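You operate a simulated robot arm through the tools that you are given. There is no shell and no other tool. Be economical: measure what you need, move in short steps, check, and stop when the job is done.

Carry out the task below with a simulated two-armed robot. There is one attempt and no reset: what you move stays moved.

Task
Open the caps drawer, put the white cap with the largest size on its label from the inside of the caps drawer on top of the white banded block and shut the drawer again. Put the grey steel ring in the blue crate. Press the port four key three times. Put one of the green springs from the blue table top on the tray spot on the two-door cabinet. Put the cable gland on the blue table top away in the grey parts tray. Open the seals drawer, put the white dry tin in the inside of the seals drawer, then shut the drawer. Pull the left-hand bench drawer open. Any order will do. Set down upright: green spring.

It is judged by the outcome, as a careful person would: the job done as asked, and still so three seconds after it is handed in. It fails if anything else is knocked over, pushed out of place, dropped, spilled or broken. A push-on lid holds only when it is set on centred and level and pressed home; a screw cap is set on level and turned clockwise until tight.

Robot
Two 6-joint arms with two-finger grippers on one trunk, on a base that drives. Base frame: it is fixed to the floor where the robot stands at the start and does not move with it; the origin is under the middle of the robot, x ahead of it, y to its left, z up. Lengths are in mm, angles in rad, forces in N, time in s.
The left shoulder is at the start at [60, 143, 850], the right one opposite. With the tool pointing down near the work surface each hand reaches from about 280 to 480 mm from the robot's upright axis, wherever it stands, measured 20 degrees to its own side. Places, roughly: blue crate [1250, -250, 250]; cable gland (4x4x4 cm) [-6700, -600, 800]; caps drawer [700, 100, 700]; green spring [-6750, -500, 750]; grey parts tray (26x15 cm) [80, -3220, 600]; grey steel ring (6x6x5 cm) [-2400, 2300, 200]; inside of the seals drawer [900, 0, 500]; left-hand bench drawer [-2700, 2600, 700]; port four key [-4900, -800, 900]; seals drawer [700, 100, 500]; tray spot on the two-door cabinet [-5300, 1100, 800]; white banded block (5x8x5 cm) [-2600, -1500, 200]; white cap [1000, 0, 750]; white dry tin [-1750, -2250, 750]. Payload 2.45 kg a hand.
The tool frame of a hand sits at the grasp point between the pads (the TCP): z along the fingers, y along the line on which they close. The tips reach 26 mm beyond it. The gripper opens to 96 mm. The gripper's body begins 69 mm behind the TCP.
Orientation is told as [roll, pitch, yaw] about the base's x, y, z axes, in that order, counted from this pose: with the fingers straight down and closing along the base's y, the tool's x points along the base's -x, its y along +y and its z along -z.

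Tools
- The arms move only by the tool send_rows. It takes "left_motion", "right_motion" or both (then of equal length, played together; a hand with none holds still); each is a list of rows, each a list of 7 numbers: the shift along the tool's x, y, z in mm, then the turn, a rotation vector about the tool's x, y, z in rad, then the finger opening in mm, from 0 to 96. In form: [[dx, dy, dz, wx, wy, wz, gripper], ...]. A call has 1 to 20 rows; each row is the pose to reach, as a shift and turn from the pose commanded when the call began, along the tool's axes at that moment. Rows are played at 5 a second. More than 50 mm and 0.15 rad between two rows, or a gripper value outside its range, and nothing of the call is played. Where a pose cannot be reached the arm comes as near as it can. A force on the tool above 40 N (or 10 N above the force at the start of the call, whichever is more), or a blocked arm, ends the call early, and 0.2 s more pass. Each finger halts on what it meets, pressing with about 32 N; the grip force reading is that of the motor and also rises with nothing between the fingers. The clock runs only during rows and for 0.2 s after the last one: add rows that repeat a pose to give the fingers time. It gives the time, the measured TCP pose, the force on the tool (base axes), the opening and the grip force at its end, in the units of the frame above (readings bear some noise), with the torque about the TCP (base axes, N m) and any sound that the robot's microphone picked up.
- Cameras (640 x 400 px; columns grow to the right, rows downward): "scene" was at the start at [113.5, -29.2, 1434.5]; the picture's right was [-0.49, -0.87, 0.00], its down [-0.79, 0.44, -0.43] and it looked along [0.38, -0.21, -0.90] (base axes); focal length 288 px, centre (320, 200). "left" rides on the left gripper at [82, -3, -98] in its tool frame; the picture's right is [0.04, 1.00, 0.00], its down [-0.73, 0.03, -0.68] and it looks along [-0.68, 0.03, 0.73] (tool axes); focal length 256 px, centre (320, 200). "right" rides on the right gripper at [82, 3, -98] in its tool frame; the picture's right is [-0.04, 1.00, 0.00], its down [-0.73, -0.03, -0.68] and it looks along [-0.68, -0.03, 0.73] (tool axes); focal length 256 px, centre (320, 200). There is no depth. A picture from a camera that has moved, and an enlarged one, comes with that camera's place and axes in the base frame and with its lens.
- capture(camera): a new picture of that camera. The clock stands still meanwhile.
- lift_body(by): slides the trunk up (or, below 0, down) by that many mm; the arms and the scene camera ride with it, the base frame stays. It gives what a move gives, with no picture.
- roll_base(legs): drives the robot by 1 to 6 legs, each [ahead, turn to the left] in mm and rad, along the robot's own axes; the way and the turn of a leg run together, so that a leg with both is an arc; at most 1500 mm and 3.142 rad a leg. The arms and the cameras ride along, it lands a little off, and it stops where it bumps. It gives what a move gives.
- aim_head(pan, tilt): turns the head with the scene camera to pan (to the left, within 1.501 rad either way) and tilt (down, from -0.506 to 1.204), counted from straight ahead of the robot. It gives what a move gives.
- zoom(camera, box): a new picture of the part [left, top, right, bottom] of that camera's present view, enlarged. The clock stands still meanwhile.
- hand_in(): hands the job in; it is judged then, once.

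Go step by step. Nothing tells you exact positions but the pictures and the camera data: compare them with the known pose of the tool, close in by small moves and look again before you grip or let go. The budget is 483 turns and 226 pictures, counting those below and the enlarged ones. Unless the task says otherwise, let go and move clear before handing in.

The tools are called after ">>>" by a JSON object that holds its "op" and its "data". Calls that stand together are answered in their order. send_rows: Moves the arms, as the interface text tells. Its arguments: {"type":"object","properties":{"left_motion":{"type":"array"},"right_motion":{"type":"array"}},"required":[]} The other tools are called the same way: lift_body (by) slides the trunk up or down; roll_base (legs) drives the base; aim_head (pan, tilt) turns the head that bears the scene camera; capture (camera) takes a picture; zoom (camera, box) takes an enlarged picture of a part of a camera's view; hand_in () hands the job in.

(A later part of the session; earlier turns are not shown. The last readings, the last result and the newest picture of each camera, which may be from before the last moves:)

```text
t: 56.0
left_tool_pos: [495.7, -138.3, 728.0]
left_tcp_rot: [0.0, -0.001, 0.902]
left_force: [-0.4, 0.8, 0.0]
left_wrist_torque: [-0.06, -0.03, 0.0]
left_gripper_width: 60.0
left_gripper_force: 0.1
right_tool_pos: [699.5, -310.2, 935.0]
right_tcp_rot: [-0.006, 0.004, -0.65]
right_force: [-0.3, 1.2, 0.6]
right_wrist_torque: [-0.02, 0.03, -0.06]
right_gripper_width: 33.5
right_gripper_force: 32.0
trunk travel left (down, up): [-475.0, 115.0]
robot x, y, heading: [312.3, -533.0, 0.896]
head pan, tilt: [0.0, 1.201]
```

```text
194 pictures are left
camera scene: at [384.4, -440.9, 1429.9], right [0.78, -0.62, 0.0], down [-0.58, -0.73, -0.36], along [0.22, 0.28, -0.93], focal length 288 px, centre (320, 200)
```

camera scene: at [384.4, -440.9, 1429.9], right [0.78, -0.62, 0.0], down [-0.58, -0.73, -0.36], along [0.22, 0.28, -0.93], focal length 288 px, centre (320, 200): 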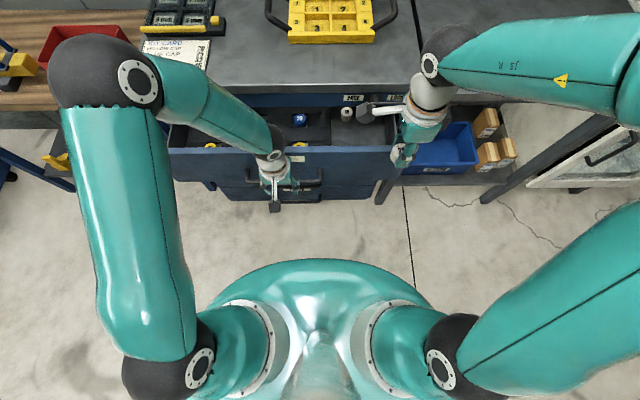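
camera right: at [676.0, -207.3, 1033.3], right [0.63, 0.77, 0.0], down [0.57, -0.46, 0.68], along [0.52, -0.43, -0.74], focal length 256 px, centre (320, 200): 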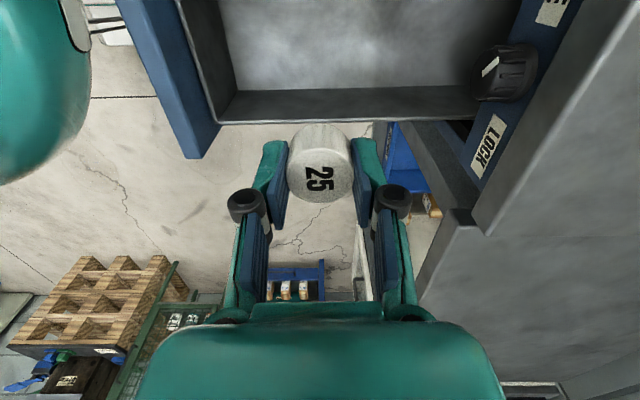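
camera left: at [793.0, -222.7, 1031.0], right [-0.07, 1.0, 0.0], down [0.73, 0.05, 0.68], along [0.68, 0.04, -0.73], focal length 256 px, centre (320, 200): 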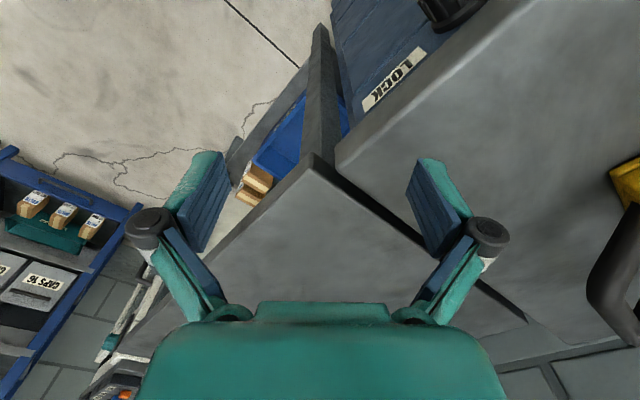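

>>> {"op": "send_rows", "data": {"left_motion": [[-15, 0, 0, 0, 0, 0, 60], [-30, 0, 0, 0, 0, 0, 60], [-45, 0, 0, 0, 0, 0, 60], [-60, 0, 0, 0, 0, 0, 60], [-75, 0, 0, 0, 0, 0, 60], [-90, 0, 0, 0, 0, 0, 60], [-90, 0, 0, 0, 0, 0, 60]]}}

>>> {"op": "roll_base", "data": {"legs": [[40, 0]]}}

>>> {"op": "capture", "data": {"camera": "scene"}}

```text
t: 57.6
left_tool_pos: [551.4, -68.0, 728.6]
left_tcp_rot: [0.0, -0.001, 0.903]
left_force: [0.5, 0.4, 0.2]
left_wrist_torque: [0.05, 0.0, 0.01]
left_gripper_width: 60.0
left_gripper_force: 0.1
right_tool_pos: [698.9, -311.6, 935.3]
right_tcp_rot: [-0.003, 0.005, -0.649]
right_force: [0.1, 0.1, -0.4]
right_wrist_torque: [-0.01, 0.03, -0.01]
right_gripper_width: 33.4
right_gripper_force: 32.2
trunk travel left (down, up): [-475.0, 115.0]
robot x, y, heading: [311.8, -539.2, 0.899]
head pan, tilt: [0.0, 1.201]
```

```text
t: 58.5
left_tool_pos: [576.7, -35.5, 726.7]
left_tcp_rot: [0.001, -0.001, 0.902]
left_force: [0.1, 0.4, 0.2]
left_wrist_torque: [-0.04, 0.03, -0.02]
left_gripper_width: 59.9
left_gripper_force: 0.1
right_tool_pos: [725.7, -277.5, 935.1]
right_tcp_rot: [-0.004, 0.003, -0.648]
right_force: [0.2, 0.4, 0.1]
right_wrist_torque: [-0.04, 0.04, 0.02]
right_gripper_width: 33.6
right_gripper_force: 31.7
trunk travel left (down, up): [-475.0, 115.0]
robot x, y, heading: [336.7, -505.2, 0.893]
head pan, tilt: [0.0, 1.201]
```

```text
193 pictures are left
camera scene: at [410.3, -408.2, 1429.7], right [0.78, -0.62, 0.0], down [-0.58, -0.73, -0.36], along [0.22, 0.28, -0.93], focal length 288 px, centre (320, 200)
```

scene: 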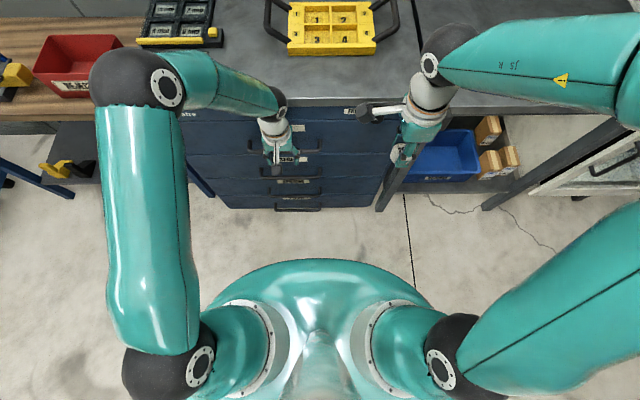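

>>> {"op": "send_rows", "data": {"left_motion": [[-8, 0, 0, 0, 0, 0, 60], [-16, 0, 0, 0, 0, 0, 60], [-22, 0, 0, 0, 0, 0, 60], [-28, 0, 0, 0, 0, 0, 60], [-34, 0, 0, 0, 0, 0, 60], [-34, 0, 0, 0, 0, 0, 60]]}}

>>> {"op": "zoom", "data": {"camera": "scene", "box": [160, 80, 400, 220]}}

```text
t: 59.3
left_tool_pos: [580.2, -31.9, 725.9]
left_tcp_rot: [0.006, 0.03, 0.909]
left_force: [-9.1, -11.9, 5.8]
left_wrist_torque: [0.16, 0.2, 0.48]
left_gripper_width: 62.2
left_gripper_force: 1.0
right_tool_pos: [724.0, -278.6, 935.7]
right_tcp_rot: [-0.002, 0.006, -0.648]
right_force: [-0.3, -0.5, 0.1]
right_wrist_torque: [-0.02, -0.03, 0.05]
right_gripper_width: 33.7
right_gripper_force: 32.3
trunk travel left (down, up): [-475.0, 115.0]
robot x, y, heading: [333.0, -504.1, 0.897]
head pan, tilt: [0.0, 1.201]
stopped in row 3 (left hand): the force on the tool passed its limit at 46 N (the readings are from after the stop); the commanded pose is now the measured one
```

```text
2.67 times, centred on (280, 150) of scene
camera zoom: at [408.2, -411.5, 1430.2], right [0.78, -0.62, 0.0], down [-0.58, -0.73, -0.36], along [0.23, 0.28, -0.93], focal length 768 px, centre (427, 333)
```

zoom: 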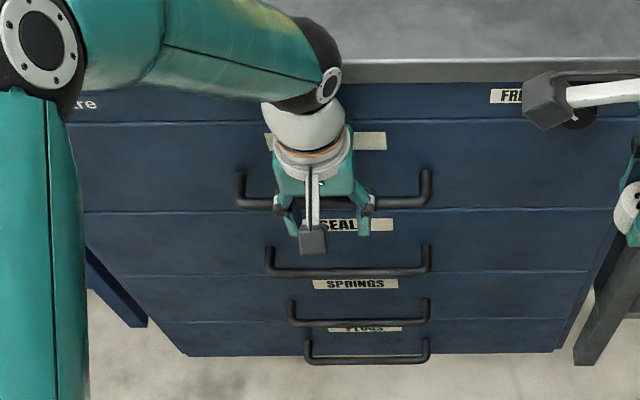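

Drawer hit its stop. Back away and verify it's flush.

>>> {"op": "roll_base", "data": {"legs": [[-200, 0]]}}

>>> {"op": "send_rows", "data": {"left_motion": [[10, 0, -40, 0, 0, 0, 60], [20, 0, -80, 0, 0, 0, 60], [40, 0, -120, 0, 0, 0, 60], [60, 0, -160, 0, 0, 0, 60], [80, 0, -200, 0, 0, 0, 60], [80, 20, -220, 0, 0, 0, 60]]}}

>>> {"op": "zoom", "data": {"camera": "scene", "box": [160, 0, 400, 140]}}

```text
t: 60.9
left_tool_pos: [455.9, -188.4, 726.4]
left_tcp_rot: [0.005, 0.021, 0.904]
left_force: [0.3, -0.4, 0.6]
left_wrist_torque: [0.04, -0.05, -0.05]
left_gripper_width: 60.0
left_gripper_force: 0.0
right_tool_pos: [597.6, -439.8, 936.6]
right_tcp_rot: [0.0, 0.005, -0.651]
right_force: [0.3, 0.5, 0.0]
right_wrist_torque: [0.01, -0.04, 0.0]
right_gripper_width: 33.8
right_gripper_force: 31.8
trunk travel left (down, up): [-475.0, 115.0]
robot x, y, heading: [211.5, -664.8, 0.894]
head pan, tilt: [0.0, 1.201]
```

```text
t: 62.3
left_tool_pos: [396.4, -233.9, 949.7]
left_tcp_rot: [0.005, 0.024, 0.901]
left_force: [-0.2, 0.1, 0.9]
left_wrist_torque: [-0.02, 0.01, 0.03]
left_gripper_width: 59.9
left_gripper_force: 0.0
right_tool_pos: [599.2, -437.9, 936.7]
right_tcp_rot: [-0.003, 0.002, -0.651]
right_force: [-1.3, 0.2, 0.4]
right_wrist_torque: [-0.01, 0.04, 0.01]
right_gripper_width: 33.7
right_gripper_force: 31.6
trunk travel left (down, up): [-475.0, 115.0]
robot x, y, heading: [209.0, -658.6, 0.897]
head pan, tilt: [0.0, 1.201]
```

```text
2.67 times, centred on (280, 70) of scene
camera zoom: at [282.0, -569.0, 1430.0], right [0.78, -0.63, 0.0], down [-0.58, -0.73, -0.36], along [0.23, 0.28, -0.93], focal length 768 px, centre (427, 547)
```

zoom: 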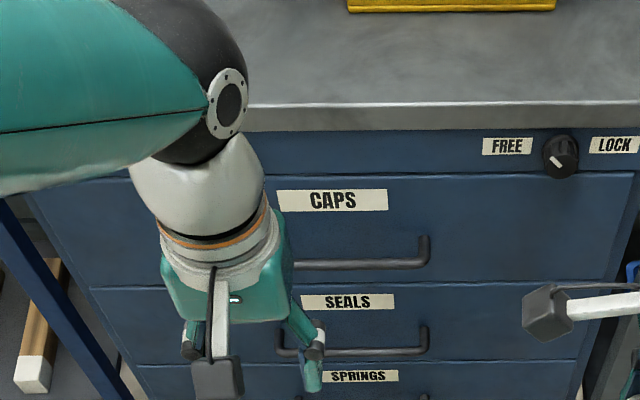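

CAPS is flush. Now turn toward the far side and survey the route.

>>> {"op": "roll_base", "data": {"legs": [[-200, 0], [0, 2.2]]}}

>>> {"op": "aim_head", "data": {"pan": 0, "tilt": 0.35}}

>>> {"op": "capture", "data": {"camera": "scene"}}

```text
t: 67.8
left_tool_pos: [-336.7, -604.1, 949.2]
left_tcp_rot: [0.003, 0.023, 2.428]
left_force: [-0.4, 0.3, -0.4]
left_wrist_torque: [0.06, -0.02, 0.0]
left_gripper_width: 60.1
left_gripper_force: 0.0
right_tool_pos: [-121.9, -411.7, 938.0]
right_tcp_rot: [-0.004, 0.002, 0.873]
right_force: [-0.9, -1.3, -0.2]
right_wrist_torque: [0.03, -0.02, 0.0]
right_gripper_width: 33.6
right_gripper_force: 31.4
trunk travel left (down, up): [-475.0, 115.0]
robot x, y, heading: [125.2, -765.2, 2.448]
head pan, tilt: [0.0, 1.201]
stopped in leg 2: the robot was blocked; the commanded pose is now the measured one
```

```text
t: 69.0
left_tool_pos: [-334.9, -602.9, 949.1]
left_tcp_rot: [0.005, 0.024, 2.428]
left_force: [0.1, 0.9, -0.3]
left_wrist_torque: [-0.01, 0.02, -0.01]
left_gripper_width: 60.2
left_gripper_force: 0.1
right_tool_pos: [-120.6, -411.3, 938.3]
right_tcp_rot: [-0.002, 0.006, 0.871]
right_force: [0.2, 0.2, -0.4]
right_wrist_torque: [-0.05, 0.02, -0.01]
right_gripper_width: 33.8
right_gripper_force: 32.0
trunk travel left (down, up): [-475.0, 115.0]
robot x, y, heading: [126.4, -769.1, 2.45]
head pan, tilt: [0.0, 0.351]
```

```text
190 pictures are left
camera scene: at [6.7, -667.5, 1497.4], right [0.64, 0.77, 0.0], down [0.27, -0.22, -0.94], along [-0.72, 0.6, -0.34], focal length 288 px, centre (320, 200)
```

scene: 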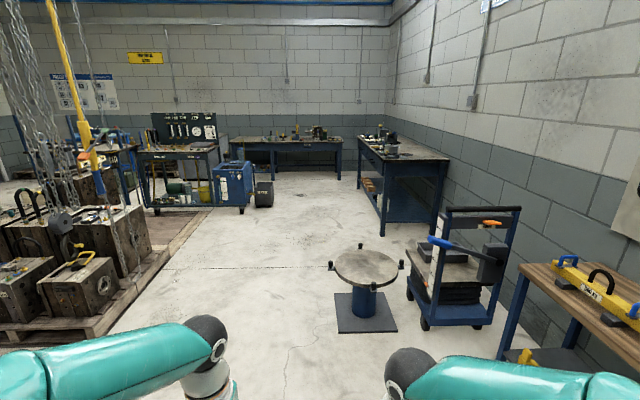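

Blocked at heading 2.45; something is near on the left (pallet, hoist chains). Let me look left and behind.

>>> {"op": "aim_head", "data": {"pan": 0.9, "tilt": 0.6}}

>>> {"op": "capture", "data": {"camera": "scene"}}

>>> {"op": "aim_head", "data": {"pan": 1.5, "tilt": 0.9}}

>>> {"op": "capture", "data": {"camera": "scene"}}

```text
t: 70.2
left_tool_pos: [-335.8, -602.7, 949.1]
left_tcp_rot: [0.004, 0.022, 2.426]
left_force: [0.0, 0.7, 0.1]
left_wrist_torque: [-0.02, -0.02, -0.03]
left_gripper_width: 60.3
left_gripper_force: 0.2
right_tool_pos: [-121.4, -410.3, 937.7]
right_tcp_rot: [-0.001, 0.005, 0.87]
right_force: [0.1, 0.0, -0.8]
right_wrist_torque: [0.04, 0.01, 0.01]
right_gripper_width: 33.4
right_gripper_force: 31.9
trunk travel left (down, up): [-475.0, 115.0]
robot x, y, heading: [125.6, -768.4, 2.447]
head pan, tilt: [0.901, 0.6]
```

```text
189 pictures are left
camera scene: at [-8.1, -745.1, 1474.7], right [-0.21, 0.98, 0.0], down [0.55, 0.12, -0.82], along [-0.81, -0.17, -0.57], focal length 288 px, centre (320, 200)
```

scene: 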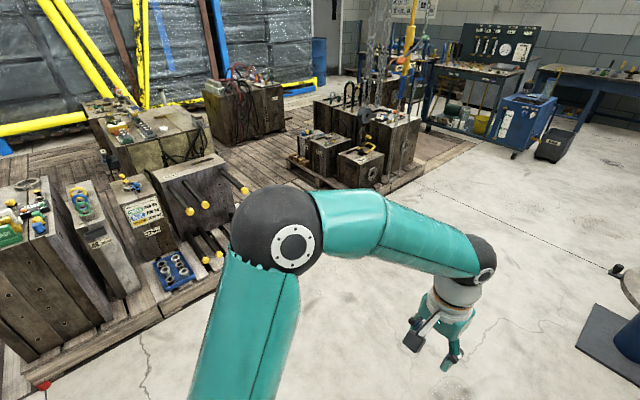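

```text
t: 71.2
left_tool_pos: [-335.3, -602.6, 949.4]
left_tcp_rot: [0.004, 0.024, 2.426]
left_force: [-0.3, 0.0, -0.3]
left_wrist_torque: [-0.01, 0.03, -0.01]
left_gripper_width: 59.9
left_gripper_force: 0.1
right_tool_pos: [-120.2, -410.3, 937.6]
right_tcp_rot: [-0.003, 0.004, 0.869]
right_force: [0.4, 0.3, -0.6]
right_wrist_torque: [-0.01, -0.05, 0.04]
right_gripper_width: 33.7
right_gripper_force: 31.8
trunk travel left (down, up): [-475.0, 115.0]
robot x, y, heading: [126.3, -770.9, 2.453]
head pan, tilt: [1.499, 0.901]
```

```text
188 pictures are left
camera scene: at [26.1, -781.4, 1450.0], right [-0.72, 0.69, 0.0], down [0.54, 0.57, -0.62], along [-0.43, -0.45, -0.78], focal length 288 px, centre (320, 200)
```

scene: 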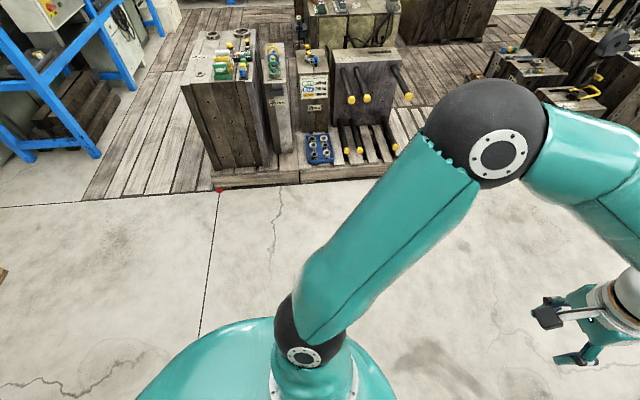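

>>> {"op": "aim_head", "data": {"pan": -1.5, "tilt": 0.9}}

>>> {"op": "capture", "data": {"camera": "scene"}}

>>> {"op": "aim_head", "data": {"pan": 0, "tilt": 1.0}}

>>> {"op": "capture", "data": {"camera": "scene"}}

```text
t: 73.8
left_tool_pos: [-335.8, -602.8, 950.9]
left_tcp_rot: [0.003, 0.023, 2.425]
left_force: [0.1, 0.0, -0.8]
left_wrist_torque: [0.02, -0.02, 0.0]
left_gripper_width: 60.1
left_gripper_force: 0.1
right_tool_pos: [-120.1, -409.1, 937.3]
right_tcp_rot: [-0.003, 0.004, 0.872]
right_force: [-0.8, -0.6, 0.4]
right_wrist_torque: [0.03, 0.01, 0.02]
right_gripper_width: 33.5
right_gripper_force: 31.6
trunk travel left (down, up): [-475.0, 115.0]
robot x, y, heading: [127.9, -768.1, 2.45]
head pan, tilt: [-1.499, 0.901]
```

```text
187 pictures are left
camera scene: at [122.3, -665.5, 1450.0], right [0.81, -0.58, 0.0], down [-0.46, -0.64, -0.62], along [0.36, 0.51, -0.78], focal length 288 px, centre (320, 200)
```

scene: 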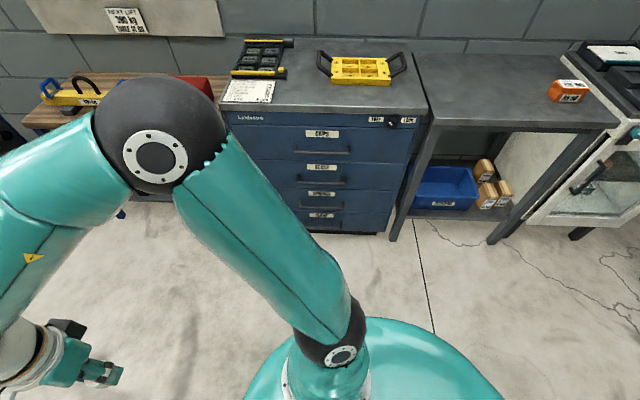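

```text
t: 75.4
left_tool_pos: [-335.4, -603.2, 949.5]
left_tcp_rot: [0.003, 0.023, 2.428]
left_force: [0.1, 0.9, 0.0]
left_wrist_torque: [-0.02, 0.0, -0.03]
left_gripper_width: 60.0
left_gripper_force: 0.0
right_tool_pos: [-120.1, -409.6, 937.5]
right_tcp_rot: [-0.002, 0.004, 0.872]
right_force: [-0.5, 0.7, -0.4]
right_wrist_torque: [0.0, -0.02, 0.01]
right_gripper_width: 33.2
right_gripper_force: 32.0
trunk travel left (down, up): [-475.0, 115.0]
robot x, y, heading: [126.0, -763.9, 2.446]
head pan, tilt: [0.0, 1.0]
```

```text
186 pictures are left
camera scene: at [24.8, -682.4, 1442.7], right [0.64, 0.77, 0.0], down [0.65, -0.54, -0.54], along [-0.42, 0.34, -0.84], focal length 288 px, centre (320, 200)
```

scene: 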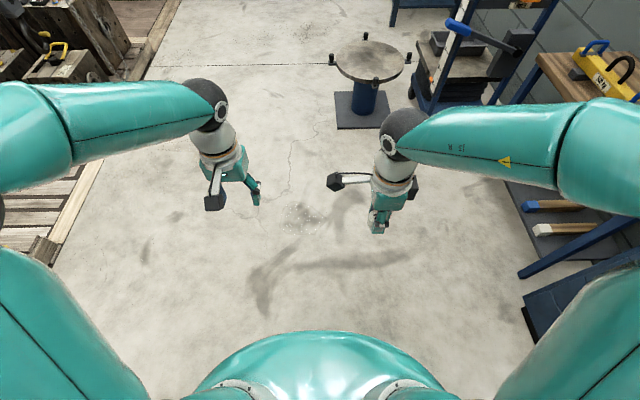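

Nothing visibly in contact; perhaps something behind. Drive forward a bit and continue turning.

>>> {"op": "roll_base", "data": {"legs": [[200, 0], [0, 0.6]]}}

>>> {"op": "aim_head", "data": {"pan": 0, "tilt": 0.5}}

>>> {"op": "capture", "data": {"camera": "scene"}}

```text
t: 78.8
left_tool_pos: [-498.4, -761.1, 950.3]
left_tcp_rot: [0.005, 0.023, 3.014]
left_force: [0.0, -0.1, -0.1]
left_wrist_torque: [0.01, -0.02, -0.01]
left_gripper_width: 59.8
left_gripper_force: 0.1
right_tool_pos: [-425.5, -482.3, 937.5]
right_tcp_rot: [-0.002, 0.005, 1.458]
right_force: [0.3, 0.3, -0.6]
right_wrist_torque: [-0.01, -0.02, -0.02]
right_gripper_width: 33.7
right_gripper_force: 31.3
trunk travel left (down, up): [-475.0, 115.0]
robot x, y, heading: [-18.3, -616.5, 3.039]
head pan, tilt: [0.0, 1.0]
```

```text
t: 79.7
left_tool_pos: [-498.3, -760.7, 948.8]
left_tcp_rot: [0.003, 0.023, 3.014]
left_force: [0.1, -0.2, -0.5]
left_wrist_torque: [0.03, 0.01, 0.03]
left_gripper_width: 59.9
left_gripper_force: 0.0
right_tool_pos: [-425.2, -481.3, 939.0]
right_tcp_rot: [-0.004, 0.004, 1.458]
right_force: [0.6, 0.6, -0.2]
right_wrist_torque: [0.02, 0.0, 0.0]
right_gripper_width: 33.5
right_gripper_force: 31.8
trunk travel left (down, up): [-475.0, 115.0]
robot x, y, heading: [-22.0, -617.2, 3.036]
head pan, tilt: [0.0, 0.499]
```

```text
185 pictures are left
camera scene: at [-172.8, -601.9, 1483.7], right [0.1, 0.99, 0.0], down [0.48, -0.05, -0.88], along [-0.87, 0.09, -0.48], focal length 288 px, centre (320, 200)
```

scene: 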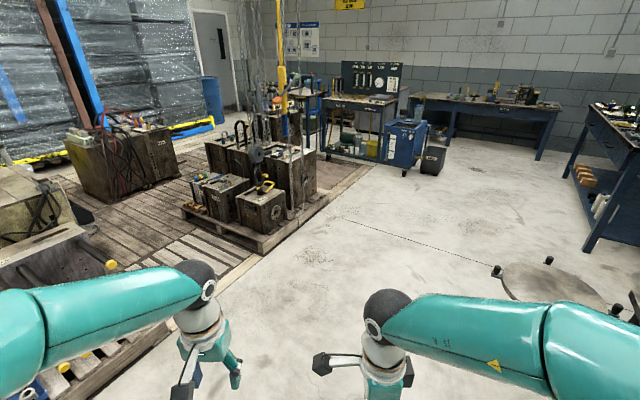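

Turn succeeded. The white banded block should appear around pixel (196,202) on the pallet; zoom.

>>> {"op": "zoom", "data": {"camera": "scene", "box": [130, 110, 330, 270]}}

>>> {"op": "zoom", "data": {"camera": "scene", "box": [260, 60, 640, 220]}}

```text
2.50 times, centred on (230, 190) of scene
camera zoom: at [-172.8, -601.9, 1483.7], right [0.1, 0.99, 0.0], down [0.48, -0.05, -0.88], along [-0.87, 0.09, -0.48], focal length 720 px, centre (545, 225)
```

zoom: 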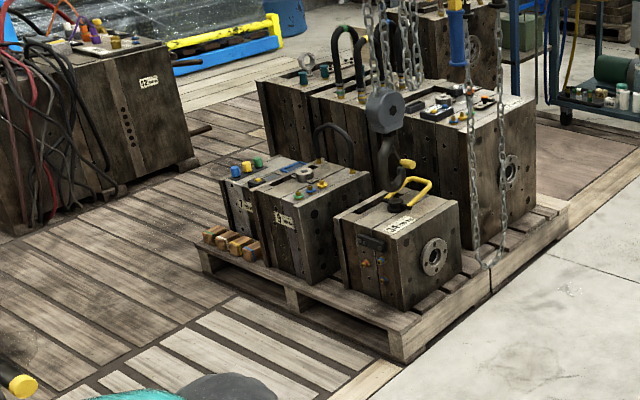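

```text
1.68 times, centred on (450, 140) of scene
camera zoom: at [-172.8, -601.9, 1483.7], right [0.1, 0.99, 0.0], down [0.48, -0.05, -0.88], along [-0.87, 0.09, -0.48], focal length 485 px, centre (101, 301)
```

zoom: 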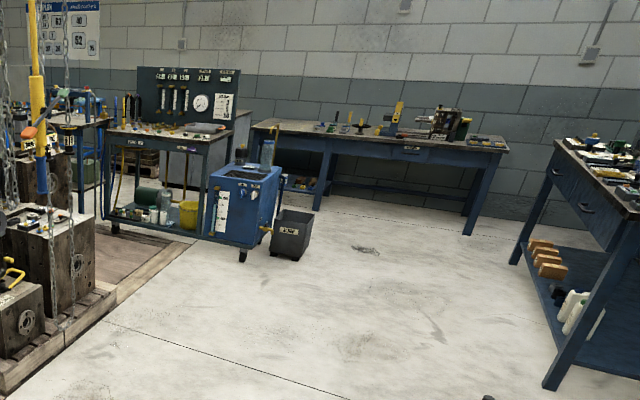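

The block row is on the near-left edge of the pallet around (-2540,-1500). I'll drive along in front of the pallet.

>>> {"op": "roll_base", "data": {"legs": [[0, 0.487], [1000, 0], [600, 0]]}}

>>> {"op": "capture", "data": {"camera": "scene"}}

```text
t: 88.3
left_tool_pos: [-1492.1, -1424.0, 950.5]
left_tcp_rot: [0.003, 0.025, -2.756]
left_force: [-2.0, 0.5, 0.0]
left_wrist_torque: [-0.03, -0.02, -0.01]
left_gripper_width: 60.1
left_gripper_force: 0.1
right_tool_pos: [-1564.8, -1145.3, 938.0]
right_tcp_rot: [-0.006, 0.004, 1.971]
right_force: [-0.3, -0.8, 0.2]
right_wrist_torque: [0.0, -0.02, -0.02]
right_gripper_width: 33.7
right_gripper_force: 32.4
trunk travel left (down, up): [-475.0, 115.0]
robot x, y, heading: [-1153.7, -1046.8, -2.674]
head pan, tilt: [0.0, 0.499]
stopped in leg 3: the robot was blocked; the commanded pose is now the measured one
```

```text
182 pictures are left
camera scene: at [-1290.7, -1116.2, 1483.4], right [-0.45, 0.89, 0.0], down [0.43, 0.22, -0.88], along [-0.78, -0.4, -0.48], focal length 288 px, centre (320, 200)
```

scene: 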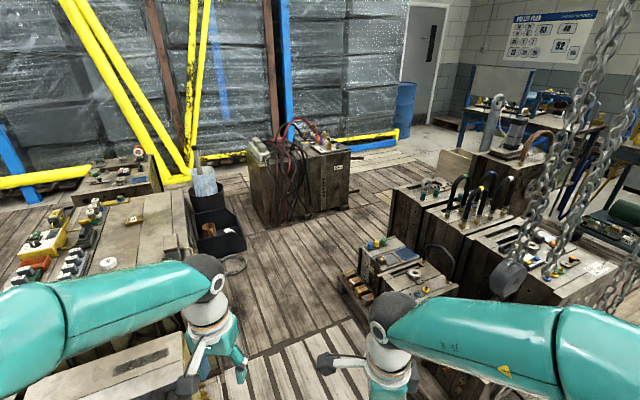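

>>> {"op": "aim_head", "data": {"pan": 0, "tilt": 1.1}}

>>> {"op": "capture", "data": {"camera": "scene"}}

>>> {"op": "aim_head", "data": {"pan": 0.9, "tilt": 0.9}}

>>> {"op": "capture", "data": {"camera": "scene"}}

>>> {"op": "aim_head", "data": {"pan": -0.9, "tilt": 0.9}}

>>> {"op": "capture", "data": {"camera": "scene"}}

```text
t: 89.3
left_tool_pos: [-1489.6, -1423.6, 951.1]
left_tcp_rot: [0.003, 0.024, -2.755]
left_force: [-0.3, 0.5, -0.8]
left_wrist_torque: [0.01, 0.0, 0.0]
left_gripper_width: 60.1
left_gripper_force: 0.0
right_tool_pos: [-1563.5, -1145.3, 940.0]
right_tcp_rot: [-0.003, 0.005, 1.972]
right_force: [1.0, 0.4, -0.3]
right_wrist_torque: [-0.02, 0.0, -0.01]
right_gripper_width: 33.7
right_gripper_force: 32.2
trunk travel left (down, up): [-475.0, 115.0]
robot x, y, heading: [-1153.3, -1048.8, -2.673]
head pan, tilt: [0.0, 1.1]
```

```text
181 pictures are left
camera scene: at [-1263.2, -1102.8, 1436.2], right [-0.45, 0.89, 0.0], down [0.79, 0.4, -0.45], along [-0.41, -0.21, -0.89], focal length 288 px, centre (320, 200)
```

scene: 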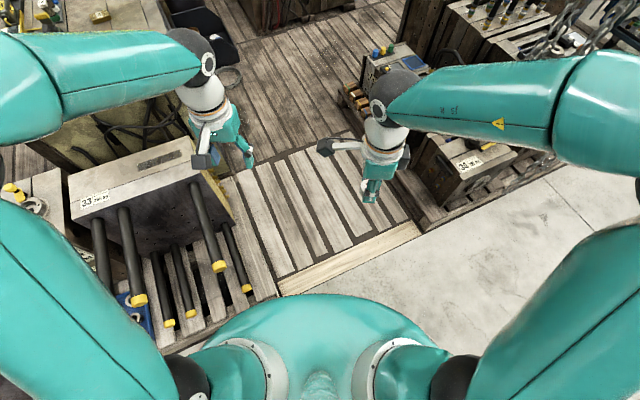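

```text
t: 90.5
left_tool_pos: [-1488.9, -1424.0, 952.0]
left_tcp_rot: [0.004, 0.024, -2.756]
left_force: [0.2, -0.3, 0.1]
left_wrist_torque: [-0.01, 0.04, 0.0]
left_gripper_width: 60.3
left_gripper_force: 0.0
right_tool_pos: [-1564.5, -1145.7, 938.8]
right_tcp_rot: [-0.005, 0.005, 1.973]
right_force: [0.3, -0.2, -0.5]
right_wrist_torque: [0.0, 0.02, -0.01]
right_gripper_width: 33.6
right_gripper_force: 31.9
trunk travel left (down, up): [-475.0, 115.0]
robot x, y, heading: [-1157.7, -1050.4, -2.674]
head pan, tilt: [0.901, 0.901]
```

```text
180 pictures are left
camera scene: at [-1222.2, -1148.3, 1449.9], right [-0.98, 0.2, 0.0], down [0.16, 0.77, -0.62], along [-0.12, -0.61, -0.78], focal length 288 px, centre (320, 200)
```

scene: 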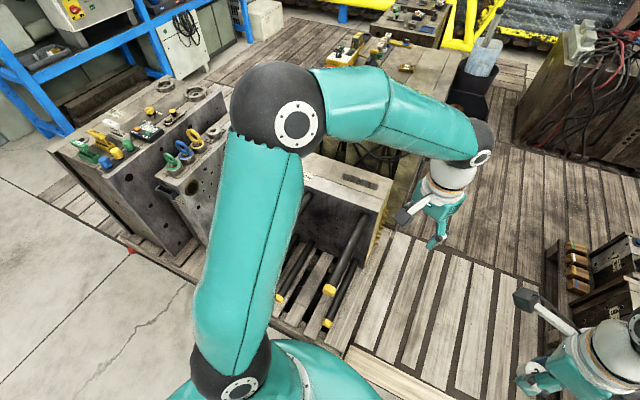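

```text
t: 92.3
left_tool_pos: [-1490.0, -1424.3, 950.6]
left_tcp_rot: [0.003, 0.023, -2.754]
left_force: [0.2, 0.5, 0.8]
left_wrist_torque: [-0.02, 0.01, -0.01]
left_gripper_width: 59.9
left_gripper_force: 0.1
right_tool_pos: [-1564.0, -1146.2, 938.4]
right_tcp_rot: [-0.002, 0.005, 1.974]
right_force: [-0.1, 0.0, 0.3]
right_wrist_torque: [-0.02, -0.04, 0.03]
right_gripper_width: 33.7
right_gripper_force: 32.3
trunk travel left (down, up): [-475.0, 115.0]
robot x, y, heading: [-1152.5, -1045.9, -2.674]
head pan, tilt: [-0.901, 0.901]
```

```text
179 pictures are left
camera scene: at [-1275.7, -1042.9, 1449.9], right [0.42, 0.91, 0.0], down [0.71, -0.33, -0.62], along [-0.56, 0.26, -0.78], focal length 288 px, centre (320, 200)
```

scene: 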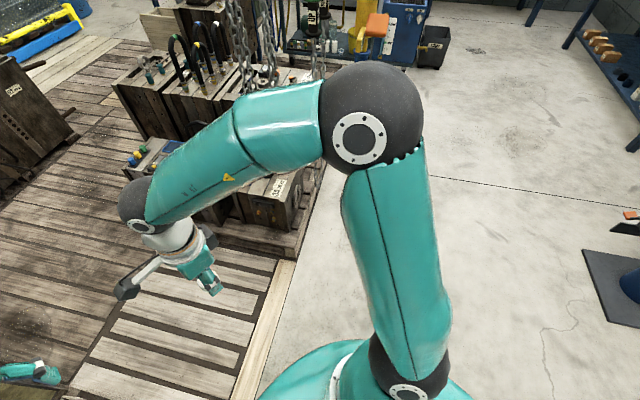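

The base stops near the protruding rods/deck beam. I'll shift sideways and enter the corridor between the pallet and the crate more centrally.

>>> {"op": "roll_base", "data": {"legs": [[-150, 0], [0, -1.284], [369, 0], [0, 1.688]]}}

>>> {"op": "aim_head", "data": {"pan": 0, "tilt": 0.9}}

>>> {"op": "capture", "data": {"camera": "scene"}}

```text
t: 97.1
left_tool_pos: [-1481.9, -783.9, 953.5]
left_tcp_rot: [0.007, 0.023, 2.291]
left_force: [0.3, 1.1, 0.7]
left_wrist_torque: [-0.05, 0.06, 0.0]
left_gripper_width: 60.2
left_gripper_force: 0.0
right_tool_pos: [-1243.9, -621.4, 939.8]
right_tcp_rot: [-0.003, 0.007, 0.732]
right_force: [0.2, 0.6, -0.2]
right_wrist_torque: [-0.04, -0.01, 0.01]
right_gripper_width: 33.8
right_gripper_force: 32.4
trunk travel left (down, up): [-475.0, 115.0]
robot x, y, heading: [-1053.6, -1017.2, 2.386]
head pan, tilt: [-0.901, 0.901]
stopped in leg 2: the robot was blocked; the commanded pose is now the measured one
```

```text
t: 98.3
left_tool_pos: [-1484.5, -784.7, 952.5]
left_tcp_rot: [0.004, 0.023, 2.293]
left_force: [0.5, -0.9, -0.9]
left_wrist_torque: [0.01, -0.03, 0.01]
left_gripper_width: 60.1
left_gripper_force: 0.1
right_tool_pos: [-1244.2, -622.6, 940.0]
right_tcp_rot: [-0.003, 0.007, 0.734]
right_force: [0.0, -0.3, -1.1]
right_wrist_torque: [0.01, 0.01, -0.01]
right_gripper_width: 33.3
right_gripper_force: 32.2
trunk travel left (down, up): [-475.0, 115.0]
robot x, y, heading: [-1054.3, -1018.9, 2.39]
head pan, tilt: [0.0, 0.901]
```

```text
178 pictures are left
camera scene: at [-1154.4, -924.9, 1449.9], right [0.68, 0.73, 0.0], down [0.57, -0.54, -0.62], along [-0.45, 0.42, -0.78], focal length 288 px, centre (320, 200)
```

scene: 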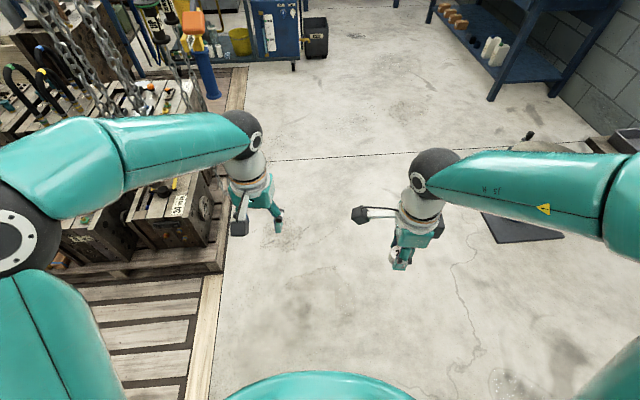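

>>> {"op": "aim_head", "data": {"pan": 1.5, "tilt": 1.0}}

>>> {"op": "capture", "data": {"camera": "scene"}}

>>> {"op": "aim_head", "data": {"pan": -1.5, "tilt": 1.0}}

>>> {"op": "capture", "data": {"camera": "scene"}}

```text
t: 99.9
left_tool_pos: [-1485.3, -784.8, 952.4]
left_tcp_rot: [0.004, 0.022, 2.289]
left_force: [0.1, 0.4, -0.6]
left_wrist_torque: [0.02, 0.02, 0.03]
left_gripper_width: 60.0
left_gripper_force: 0.0
right_tool_pos: [-1244.0, -622.7, 939.7]
right_tcp_rot: [-0.006, 0.004, 0.735]
right_force: [-0.4, 0.3, -0.6]
right_wrist_torque: [0.02, 0.02, 0.04]
right_gripper_width: 33.6
right_gripper_force: 32.0
trunk travel left (down, up): [-475.0, 115.0]
robot x, y, heading: [-1050.1, -1020.1, 2.391]
head pan, tilt: [1.499, 1.0]
```

```text
177 pictures are left
camera scene: at [-1150.4, -1023.8, 1442.7], right [-0.68, 0.73, 0.0], down [0.62, 0.57, -0.54], along [-0.4, -0.37, -0.84], focal length 288 px, centre (320, 200)
```

scene: 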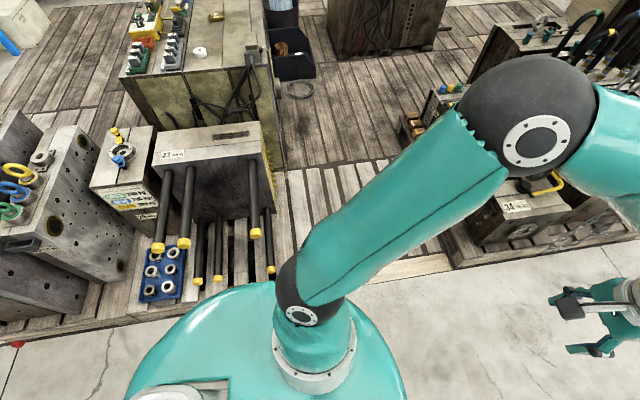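

```text
t: 102.5
left_tool_pos: [-1485.6, -784.1, 952.8]
left_tcp_rot: [0.003, 0.023, 2.29]
left_force: [-0.7, 0.5, -0.4]
left_wrist_torque: [-0.07, 0.01, -0.01]
left_gripper_width: 59.9
left_gripper_force: 0.1
right_tool_pos: [-1244.4, -623.0, 939.6]
right_tcp_rot: [-0.003, 0.003, 0.735]
right_force: [0.3, -0.7, 0.3]
right_wrist_torque: [-0.02, 0.02, 0.01]
right_gripper_width: 33.6
right_gripper_force: 31.9
trunk travel left (down, up): [-475.0, 115.0]
robot x, y, heading: [-1050.9, -1015.5, 2.388]
head pan, tilt: [-1.499, 1.0]
```

```text
176 pictures are left
camera scene: at [-1055.4, -922.3, 1442.7], right [0.78, -0.63, 0.0], down [-0.53, -0.65, -0.54], along [0.34, 0.42, -0.84], focal length 288 px, centre (320, 200)
```

scene: 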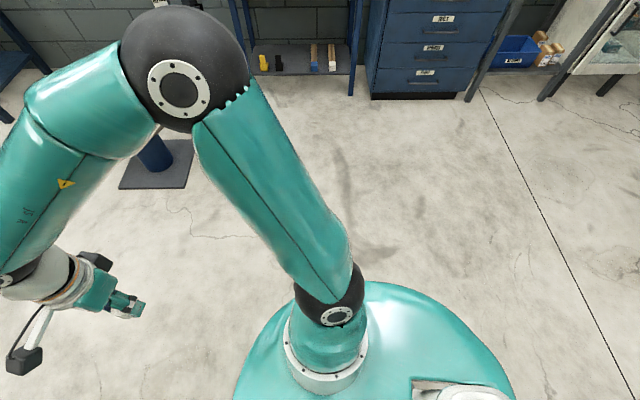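

Nothing visible in contact. Continue with the remaining legs.

>>> {"op": "roll_base", "data": {"legs": [[370, 0]]}}

>>> {"op": "roll_base", "data": {"legs": [[0, 1.62]]}}

>>> {"op": "aim_head", "data": {"pan": 0, "tilt": 0.9}}

>>> {"op": "capture", "data": {"camera": "scene"}}

```text
t: 104.8
left_tool_pos: [-1757.4, -529.7, 952.1]
left_tcp_rot: [0.004, 0.023, 2.289]
left_force: [0.2, 0.5, 0.0]
left_wrist_torque: [0.0, -0.01, -0.02]
left_gripper_width: 60.3
left_gripper_force: 0.0
right_tool_pos: [-1516.2, -370.0, 939.6]
right_tcp_rot: [-0.005, 0.005, 0.733]
right_force: [-0.7, 0.3, 0.0]
right_wrist_torque: [0.01, -0.01, -0.02]
right_gripper_width: 33.7
right_gripper_force: 32.3
trunk travel left (down, up): [-475.0, 115.0]
robot x, y, heading: [-1323.9, -762.9, 2.39]
head pan, tilt: [-1.499, 1.0]
```

```text
t: 106.4
left_tool_pos: [-1779.0, -593.3, 953.4]
left_tcp_rot: [0.013, 0.025, 2.429]
left_force: [0.0, -0.3, 0.2]
left_wrist_torque: [0.04, 0.02, 0.01]
left_gripper_width: 60.0
left_gripper_force: 0.1
right_tool_pos: [-1572.0, -401.0, 940.9]
right_tcp_rot: [-0.003, 0.008, 0.895]
right_force: [0.1, 0.6, 1.2]
right_wrist_torque: [-0.01, 0.01, 0.0]
right_gripper_width: 33.3
right_gripper_force: 31.8
trunk travel left (down, up): [-475.0, 115.0]
robot x, y, heading: [-1318.8, -758.1, 2.546]
head pan, tilt: [-1.499, 1.0]
stopped in leg 1: the robot was blocked; the commanded pose is now the measured one
```

```text
t: 108.0
left_tool_pos: [-1779.3, -593.6, 954.4]
left_tcp_rot: [0.012, 0.024, 2.432]
left_force: [-0.4, -1.0, 1.5]
left_wrist_torque: [0.02, -0.03, 0.0]
left_gripper_width: 59.9
left_gripper_force: 0.0
right_tool_pos: [-1573.1, -400.2, 940.8]
right_tcp_rot: [-0.003, 0.008, 0.895]
right_force: [0.5, 0.0, 0.7]
right_wrist_torque: [-0.01, 0.01, -0.05]
right_gripper_width: 33.6
right_gripper_force: 32.4
trunk travel left (down, up): [-475.0, 115.0]
robot x, y, heading: [-1320.5, -759.5, 2.545]
head pan, tilt: [0.0, 0.901]
```

```text
175 pictures are left
camera scene: at [-1429.9, -676.7, 1450.0], right [0.56, 0.83, -0.01], down [0.65, -0.44, -0.62], along [-0.52, 0.35, -0.78], focal length 288 px, centre (320, 200)
```

scene: 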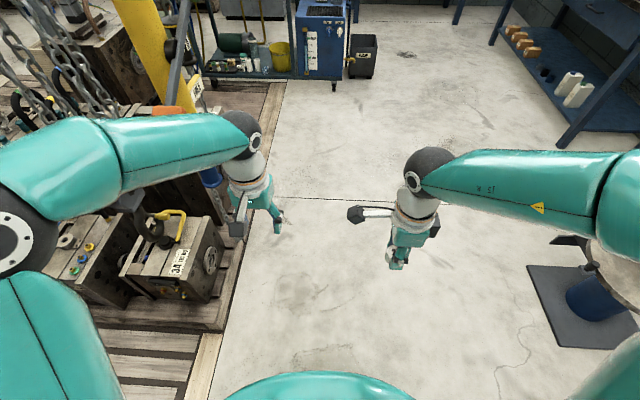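

The left arm was probably brushing the hanging hoist pendant near (-1930,-633). I'll undo that small turn, back away, and then re-enter the corridor more to the centre.

>>> {"op": "roll_base", "data": {"legs": [[-100, 0]]}}

>>> {"op": "aim_head", "data": {"pan": 0.7, "tilt": 0.4}}

>>> {"op": "capture", "data": {"camera": "scene"}}

```text
t: 109.1
left_tool_pos: [-1698.0, -655.3, 953.6]
left_tcp_rot: [0.006, 0.023, 2.437]
left_force: [0.2, -0.2, 0.0]
left_wrist_torque: [0.06, 0.01, 0.0]
left_gripper_width: 59.8
left_gripper_force: 0.1
right_tool_pos: [-1491.0, -460.9, 942.0]
right_tcp_rot: [-0.002, 0.003, 0.897]
right_force: [0.7, 0.0, 0.6]
right_wrist_torque: [0.0, 0.02, -0.01]
right_gripper_width: 33.4
right_gripper_force: 32.1
trunk travel left (down, up): [-475.0, 115.0]
robot x, y, heading: [-1238.8, -812.9, 2.542]
head pan, tilt: [0.0, 0.901]
```

```text
t: 110.2
left_tool_pos: [-1699.1, -654.2, 954.2]
left_tcp_rot: [0.006, 0.026, 2.436]
left_force: [0.4, 0.1, -0.8]
left_wrist_torque: [0.01, 0.0, -0.04]
left_gripper_width: 60.0
left_gripper_force: 0.0
right_tool_pos: [-1492.3, -459.9, 943.3]
right_tcp_rot: [-0.003, 0.004, 0.896]
right_force: [-0.5, 0.3, -1.1]
right_wrist_torque: [0.01, -0.01, 0.02]
right_gripper_width: 33.7
right_gripper_force: 31.6
trunk travel left (down, up): [-475.0, 115.0]
robot x, y, heading: [-1236.9, -816.5, 2.545]
head pan, tilt: [0.7, 0.4]
```

```text
174 pictures are left
camera scene: at [-1381.7, -790.1, 1492.9], right [-0.1, 0.99, 0.0], down [0.39, 0.04, -0.92], along [-0.92, -0.09, -0.39], focal length 288 px, centre (320, 200)
```

scene: 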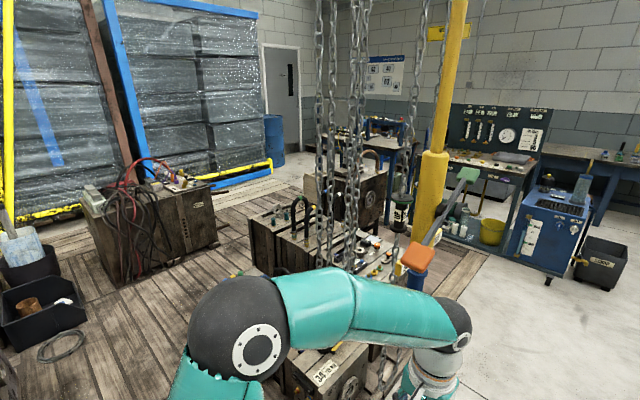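

>>> {"op": "roll_base", "data": {"legs": [[-80, 0], [0, 1.468]]}}

>>> {"op": "aim_head", "data": {"pan": 0, "tilt": 0.9}}

>>> {"op": "capture", "data": {"camera": "scene"}}

```text
t: 115.0
left_tool_pos: [-1419.0, -1293.1, 953.2]
left_tcp_rot: [0.005, 0.025, -2.458]
left_force: [0.4, 0.1, -0.2]
left_wrist_torque: [0.05, 0.02, 0.05]
left_gripper_width: 59.9
left_gripper_force: 0.1
right_tool_pos: [-1571.5, -1053.4, 943.3]
right_tcp_rot: [-0.002, 0.0, 2.285]
right_force: [0.5, 0.5, 0.0]
right_wrist_torque: [0.07, 0.03, 0.02]
right_gripper_width: 33.4
right_gripper_force: 31.7
trunk travel left (down, up): [-475.0, 115.0]
robot x, y, heading: [-1214.3, -824.7, -2.324]
head pan, tilt: [0.7, 0.4]
stopped in leg 2: the robot was blocked; the commanded pose is now the measured one
```

```text
t: 116.0
left_tool_pos: [-1421.1, -1289.6, 953.7]
left_tcp_rot: [0.006, 0.025, -2.46]
left_force: [0.0, -0.1, -0.2]
left_wrist_torque: [0.01, 0.01, 0.01]
left_gripper_width: 60.0
left_gripper_force: 0.0
right_tool_pos: [-1574.8, -1051.0, 943.8]
right_tcp_rot: [-0.003, 0.005, 2.284]
right_force: [0.6, -0.3, -1.2]
right_wrist_torque: [0.0, 0.0, -0.03]
right_gripper_width: 33.5
right_gripper_force: 32.0
trunk travel left (down, up): [-475.0, 115.0]
robot x, y, heading: [-1217.3, -825.3, -2.325]
head pan, tilt: [0.0, 0.901]
```

```text
173 pictures are left
camera scene: at [-1311.3, -922.5, 1450.0], right [-0.73, 0.68, 0.0], down [0.54, 0.57, -0.62], along [-0.42, -0.45, -0.78], focal length 288 px, centre (320, 200)
```

scene: 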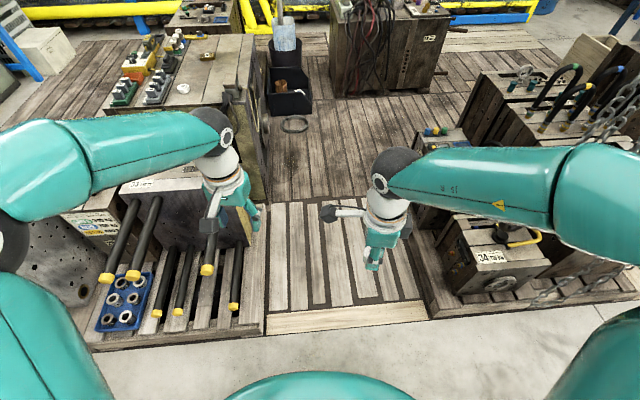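

I now see a slatted ramp onto the raised deck, about 790 mm wide, centred near (-1661,-1129). I'll reposition to be in line with it.

>>> {"op": "roll_base", "data": {"legs": [[0, 0.35], [-400, 0], [0, -0.32]]}}

>>> {"op": "capture", "data": {"camera": "scene"}}

```text
t: 120.9
left_tool_pos: [-1246.4, -923.6, 953.8]
left_tcp_rot: [0.008, 0.024, -2.43]
left_force: [-0.7, 0.4, 0.0]
left_wrist_torque: [0.0, -0.02, -0.01]
left_gripper_width: 60.3
left_gripper_force: 0.0
right_tool_pos: [-1407.4, -688.7, 942.9]
right_tcp_rot: [-0.004, 0.006, 2.315]
right_force: [0.6, -0.3, 0.7]
right_wrist_torque: [0.03, 0.02, -0.04]
right_gripper_width: 33.5
right_gripper_force: 31.7
trunk travel left (down, up): [-475.0, 115.0]
robot x, y, heading: [-1046.0, -460.4, -2.291]
head pan, tilt: [0.0, 0.901]
```

```text
172 pictures are left
camera scene: at [-1139.4, -561.8, 1449.9], right [-0.75, 0.66, 0.0], down [0.52, 0.59, -0.62], along [-0.41, -0.47, -0.78], focal length 288 px, centre (320, 200)
```

scene: 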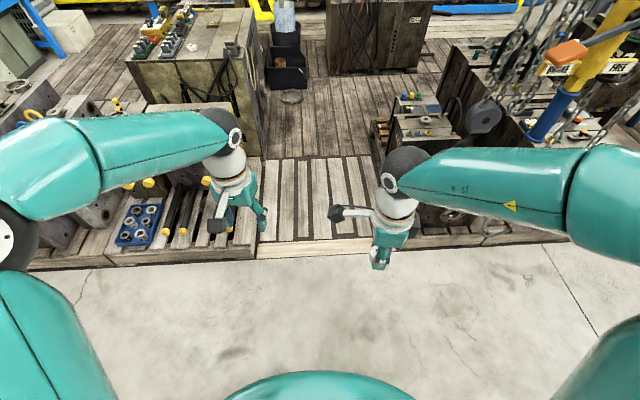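

The hoist pendant would come close to the right elbow, so I'll swing both hands left before going up the ramp.

>>> {"op": "send_rows", "data": {"left_motion": [[0, 25, 0, 0, 0, 0, 60], [0, 50, 0, 0, 0, 0, 60], [0, 75, 0, 0, 0, 0, 60], [0, 100, 0, 0, 0, 0, 60], [0, 100, 0, 0, 0, 0, 60]], "right_motion": [[25, 0, 0, 0, 0, 0, 20], [55, 0, 0, 0, 0, 0, 20], [90, 0, 0, 0, 0, 0, 20], [120, 0, 0, 0, 0, 0, 20], [120, 0, 0, 0, 0, 0, 20]]}}

>>> {"op": "roll_base", "data": {"legs": [[450, 0]]}}

>>> {"op": "capture", "data": {"camera": "scene"}}

```text
t: 122.1
left_tool_pos: [-1182.5, -998.0, 956.5]
left_tcp_rot: [0.008, 0.025, -2.432]
left_force: [-0.2, 0.2, 0.1]
left_wrist_torque: [0.01, -0.01, 0.03]
left_gripper_width: 60.0
left_gripper_force: 0.0
right_tool_pos: [-1325.5, -777.1, 942.3]
right_tcp_rot: [-0.004, 0.005, 2.313]
right_force: [-0.5, 0.0, -0.2]
right_wrist_torque: [-0.01, -0.01, 0.01]
right_gripper_width: 33.7
right_gripper_force: 31.9
trunk travel left (down, up): [-475.0, 115.0]
robot x, y, heading: [-1049.1, -463.3, -2.296]
head pan, tilt: [0.0, 0.901]
```

```text
t: 124.8
left_tool_pos: [-1477.6, -1333.1, 957.4]
left_tcp_rot: [0.007, 0.025, -2.432]
left_force: [-1.1, 0.5, 0.1]
left_wrist_torque: [-0.02, -0.01, -0.01]
left_gripper_width: 59.9
left_gripper_force: 0.0
right_tool_pos: [-1621.4, -1111.1, 943.8]
right_tcp_rot: [-0.005, 0.006, 2.313]
right_force: [0.4, -0.1, 0.5]
right_wrist_torque: [0.0, -0.01, -0.01]
right_gripper_width: 33.6
right_gripper_force: 31.9
trunk travel left (down, up): [-475.0, 115.0]
robot x, y, heading: [-1342.8, -794.8, -2.292]
head pan, tilt: [0.0, 0.901]
```

```text
171 pictures are left
camera scene: at [-1434.3, -896.4, 1449.8], right [-0.75, 0.66, 0.0], down [0.52, 0.59, -0.62], along [-0.41, -0.46, -0.78], focal length 288 px, centre (320, 200)
```

scene: 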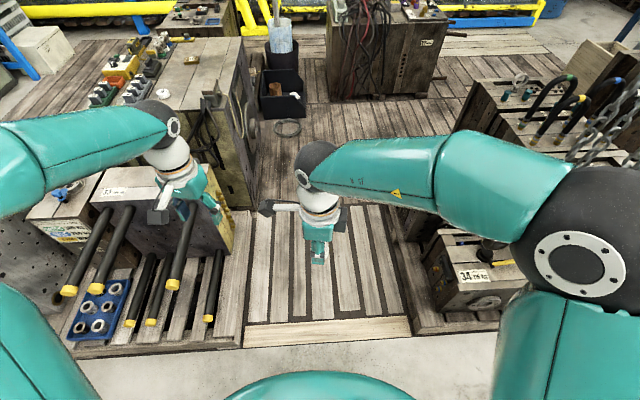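

Aligned with the ramp; drive on carefully.

>>> {"op": "roll_base", "data": {"legs": [[350, 0]]}}

>>> {"op": "capture", "data": {"camera": "scene"}}

```text
t: 127.1
left_tool_pos: [-1710.6, -1594.5, 956.8]
left_tcp_rot: [0.005, 0.024, -2.431]
left_force: [-0.4, -0.5, 0.7]
left_wrist_torque: [0.01, -0.03, 0.02]
left_gripper_width: 60.2
left_gripper_force: 0.2
right_tool_pos: [-1852.6, -1374.6, 942.5]
right_tcp_rot: [-0.004, 0.006, 2.312]
right_force: [0.4, 0.0, -0.2]
right_wrist_torque: [0.04, -0.02, 0.05]
right_gripper_width: 33.9
right_gripper_force: 31.4
trunk travel left (down, up): [-475.0, 115.0]
robot x, y, heading: [-1579.4, -1058.7, -2.294]
head pan, tilt: [0.0, 0.901]
```

```text
170 pictures are left
camera scene: at [-1666.6, -1159.5, 1449.8], right [-0.75, 0.66, 0.0], down [0.52, 0.59, -0.62], along [-0.41, -0.46, -0.78], focal length 288 px, centre (320, 200)
```

scene: 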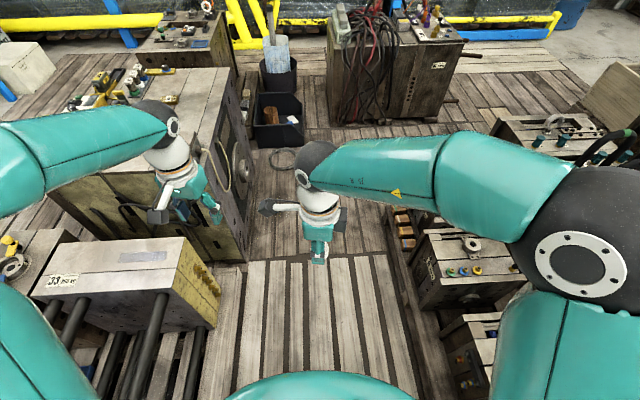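

The mat is flat and drivable. I can see four blocks on the pallet's near edge; drive on down the corridor.

>>> {"op": "roll_base", "data": {"legs": [[0, -0.045], [600, 0]]}}

>>> {"op": "aim_head", "data": {"pan": -0.6, "tilt": 0.9}}

>>> {"op": "capture", "data": {"camera": "scene"}}

```text
t: 131.0
left_tool_pos: [-2155.9, -2009.3, 958.9]
left_tcp_rot: [0.006, 0.025, -2.491]
left_force: [-0.2, 0.4, 0.1]
left_wrist_torque: [0.01, 0.01, -0.02]
left_gripper_width: 59.8
left_gripper_force: 0.1
right_tool_pos: [-2285.7, -1780.5, 943.5]
right_tcp_rot: [-0.003, 0.004, 2.251]
right_force: [0.5, -0.1, 0.4]
right_wrist_torque: [0.02, -0.03, -0.02]
right_gripper_width: 33.9
right_gripper_force: 31.9
trunk travel left (down, up): [-475.0, 115.0]
robot x, y, heading: [-1991.8, -1480.9, -2.352]
head pan, tilt: [0.0, 0.901]
```

```text
t: 132.0
left_tool_pos: [-2155.7, -2007.7, 959.0]
left_tcp_rot: [0.006, 0.024, -2.491]
left_force: [0.0, 0.1, -0.4]
left_wrist_torque: [0.0, -0.01, -0.01]
left_gripper_width: 60.1
left_gripper_force: 0.1
right_tool_pos: [-2285.8, -1779.2, 943.1]
right_tcp_rot: [-0.002, 0.004, 2.253]
right_force: [0.0, -0.5, -0.7]
right_wrist_torque: [0.02, -0.02, -0.02]
right_gripper_width: 33.6
right_gripper_force: 32.0
trunk travel left (down, up): [-475.0, 115.0]
robot x, y, heading: [-1988.8, -1479.2, -2.35]
head pan, tilt: [-0.6, 0.901]
```

```text
169 pictures are left
camera scene: at [-2108.3, -1536.3, 1449.9], right [-0.19, 0.98, 0.0], down [0.77, 0.15, -0.62], along [-0.61, -0.12, -0.78], focal length 288 px, centre (320, 200)
```

scene: 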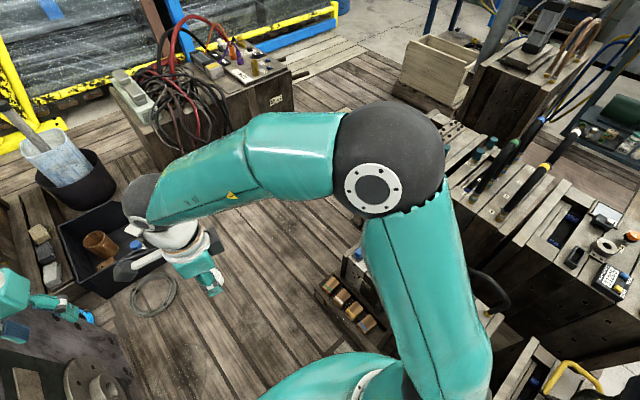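

>>> {"op": "zoom", "data": {"camera": "scene", "box": [290, 240, 410, 340]}}

```text
4.00 times, centred on (350, 290) of scene
camera zoom: at [-2108.3, -1536.3, 1449.9], right [-0.19, 0.98, 0.0], down [0.77, 0.15, -0.62], along [-0.61, -0.12, -0.78], focal length 1152 px, centre (200, -160)
```

zoom: 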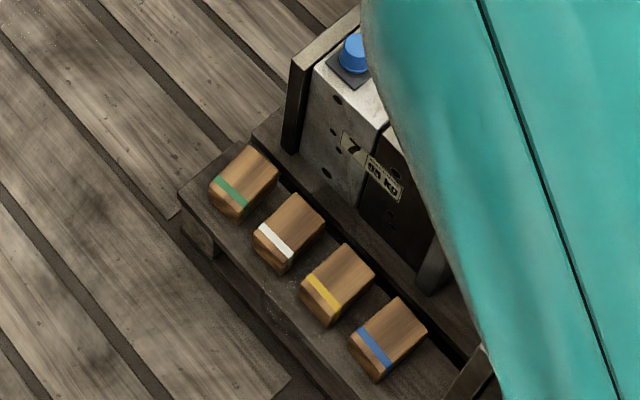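

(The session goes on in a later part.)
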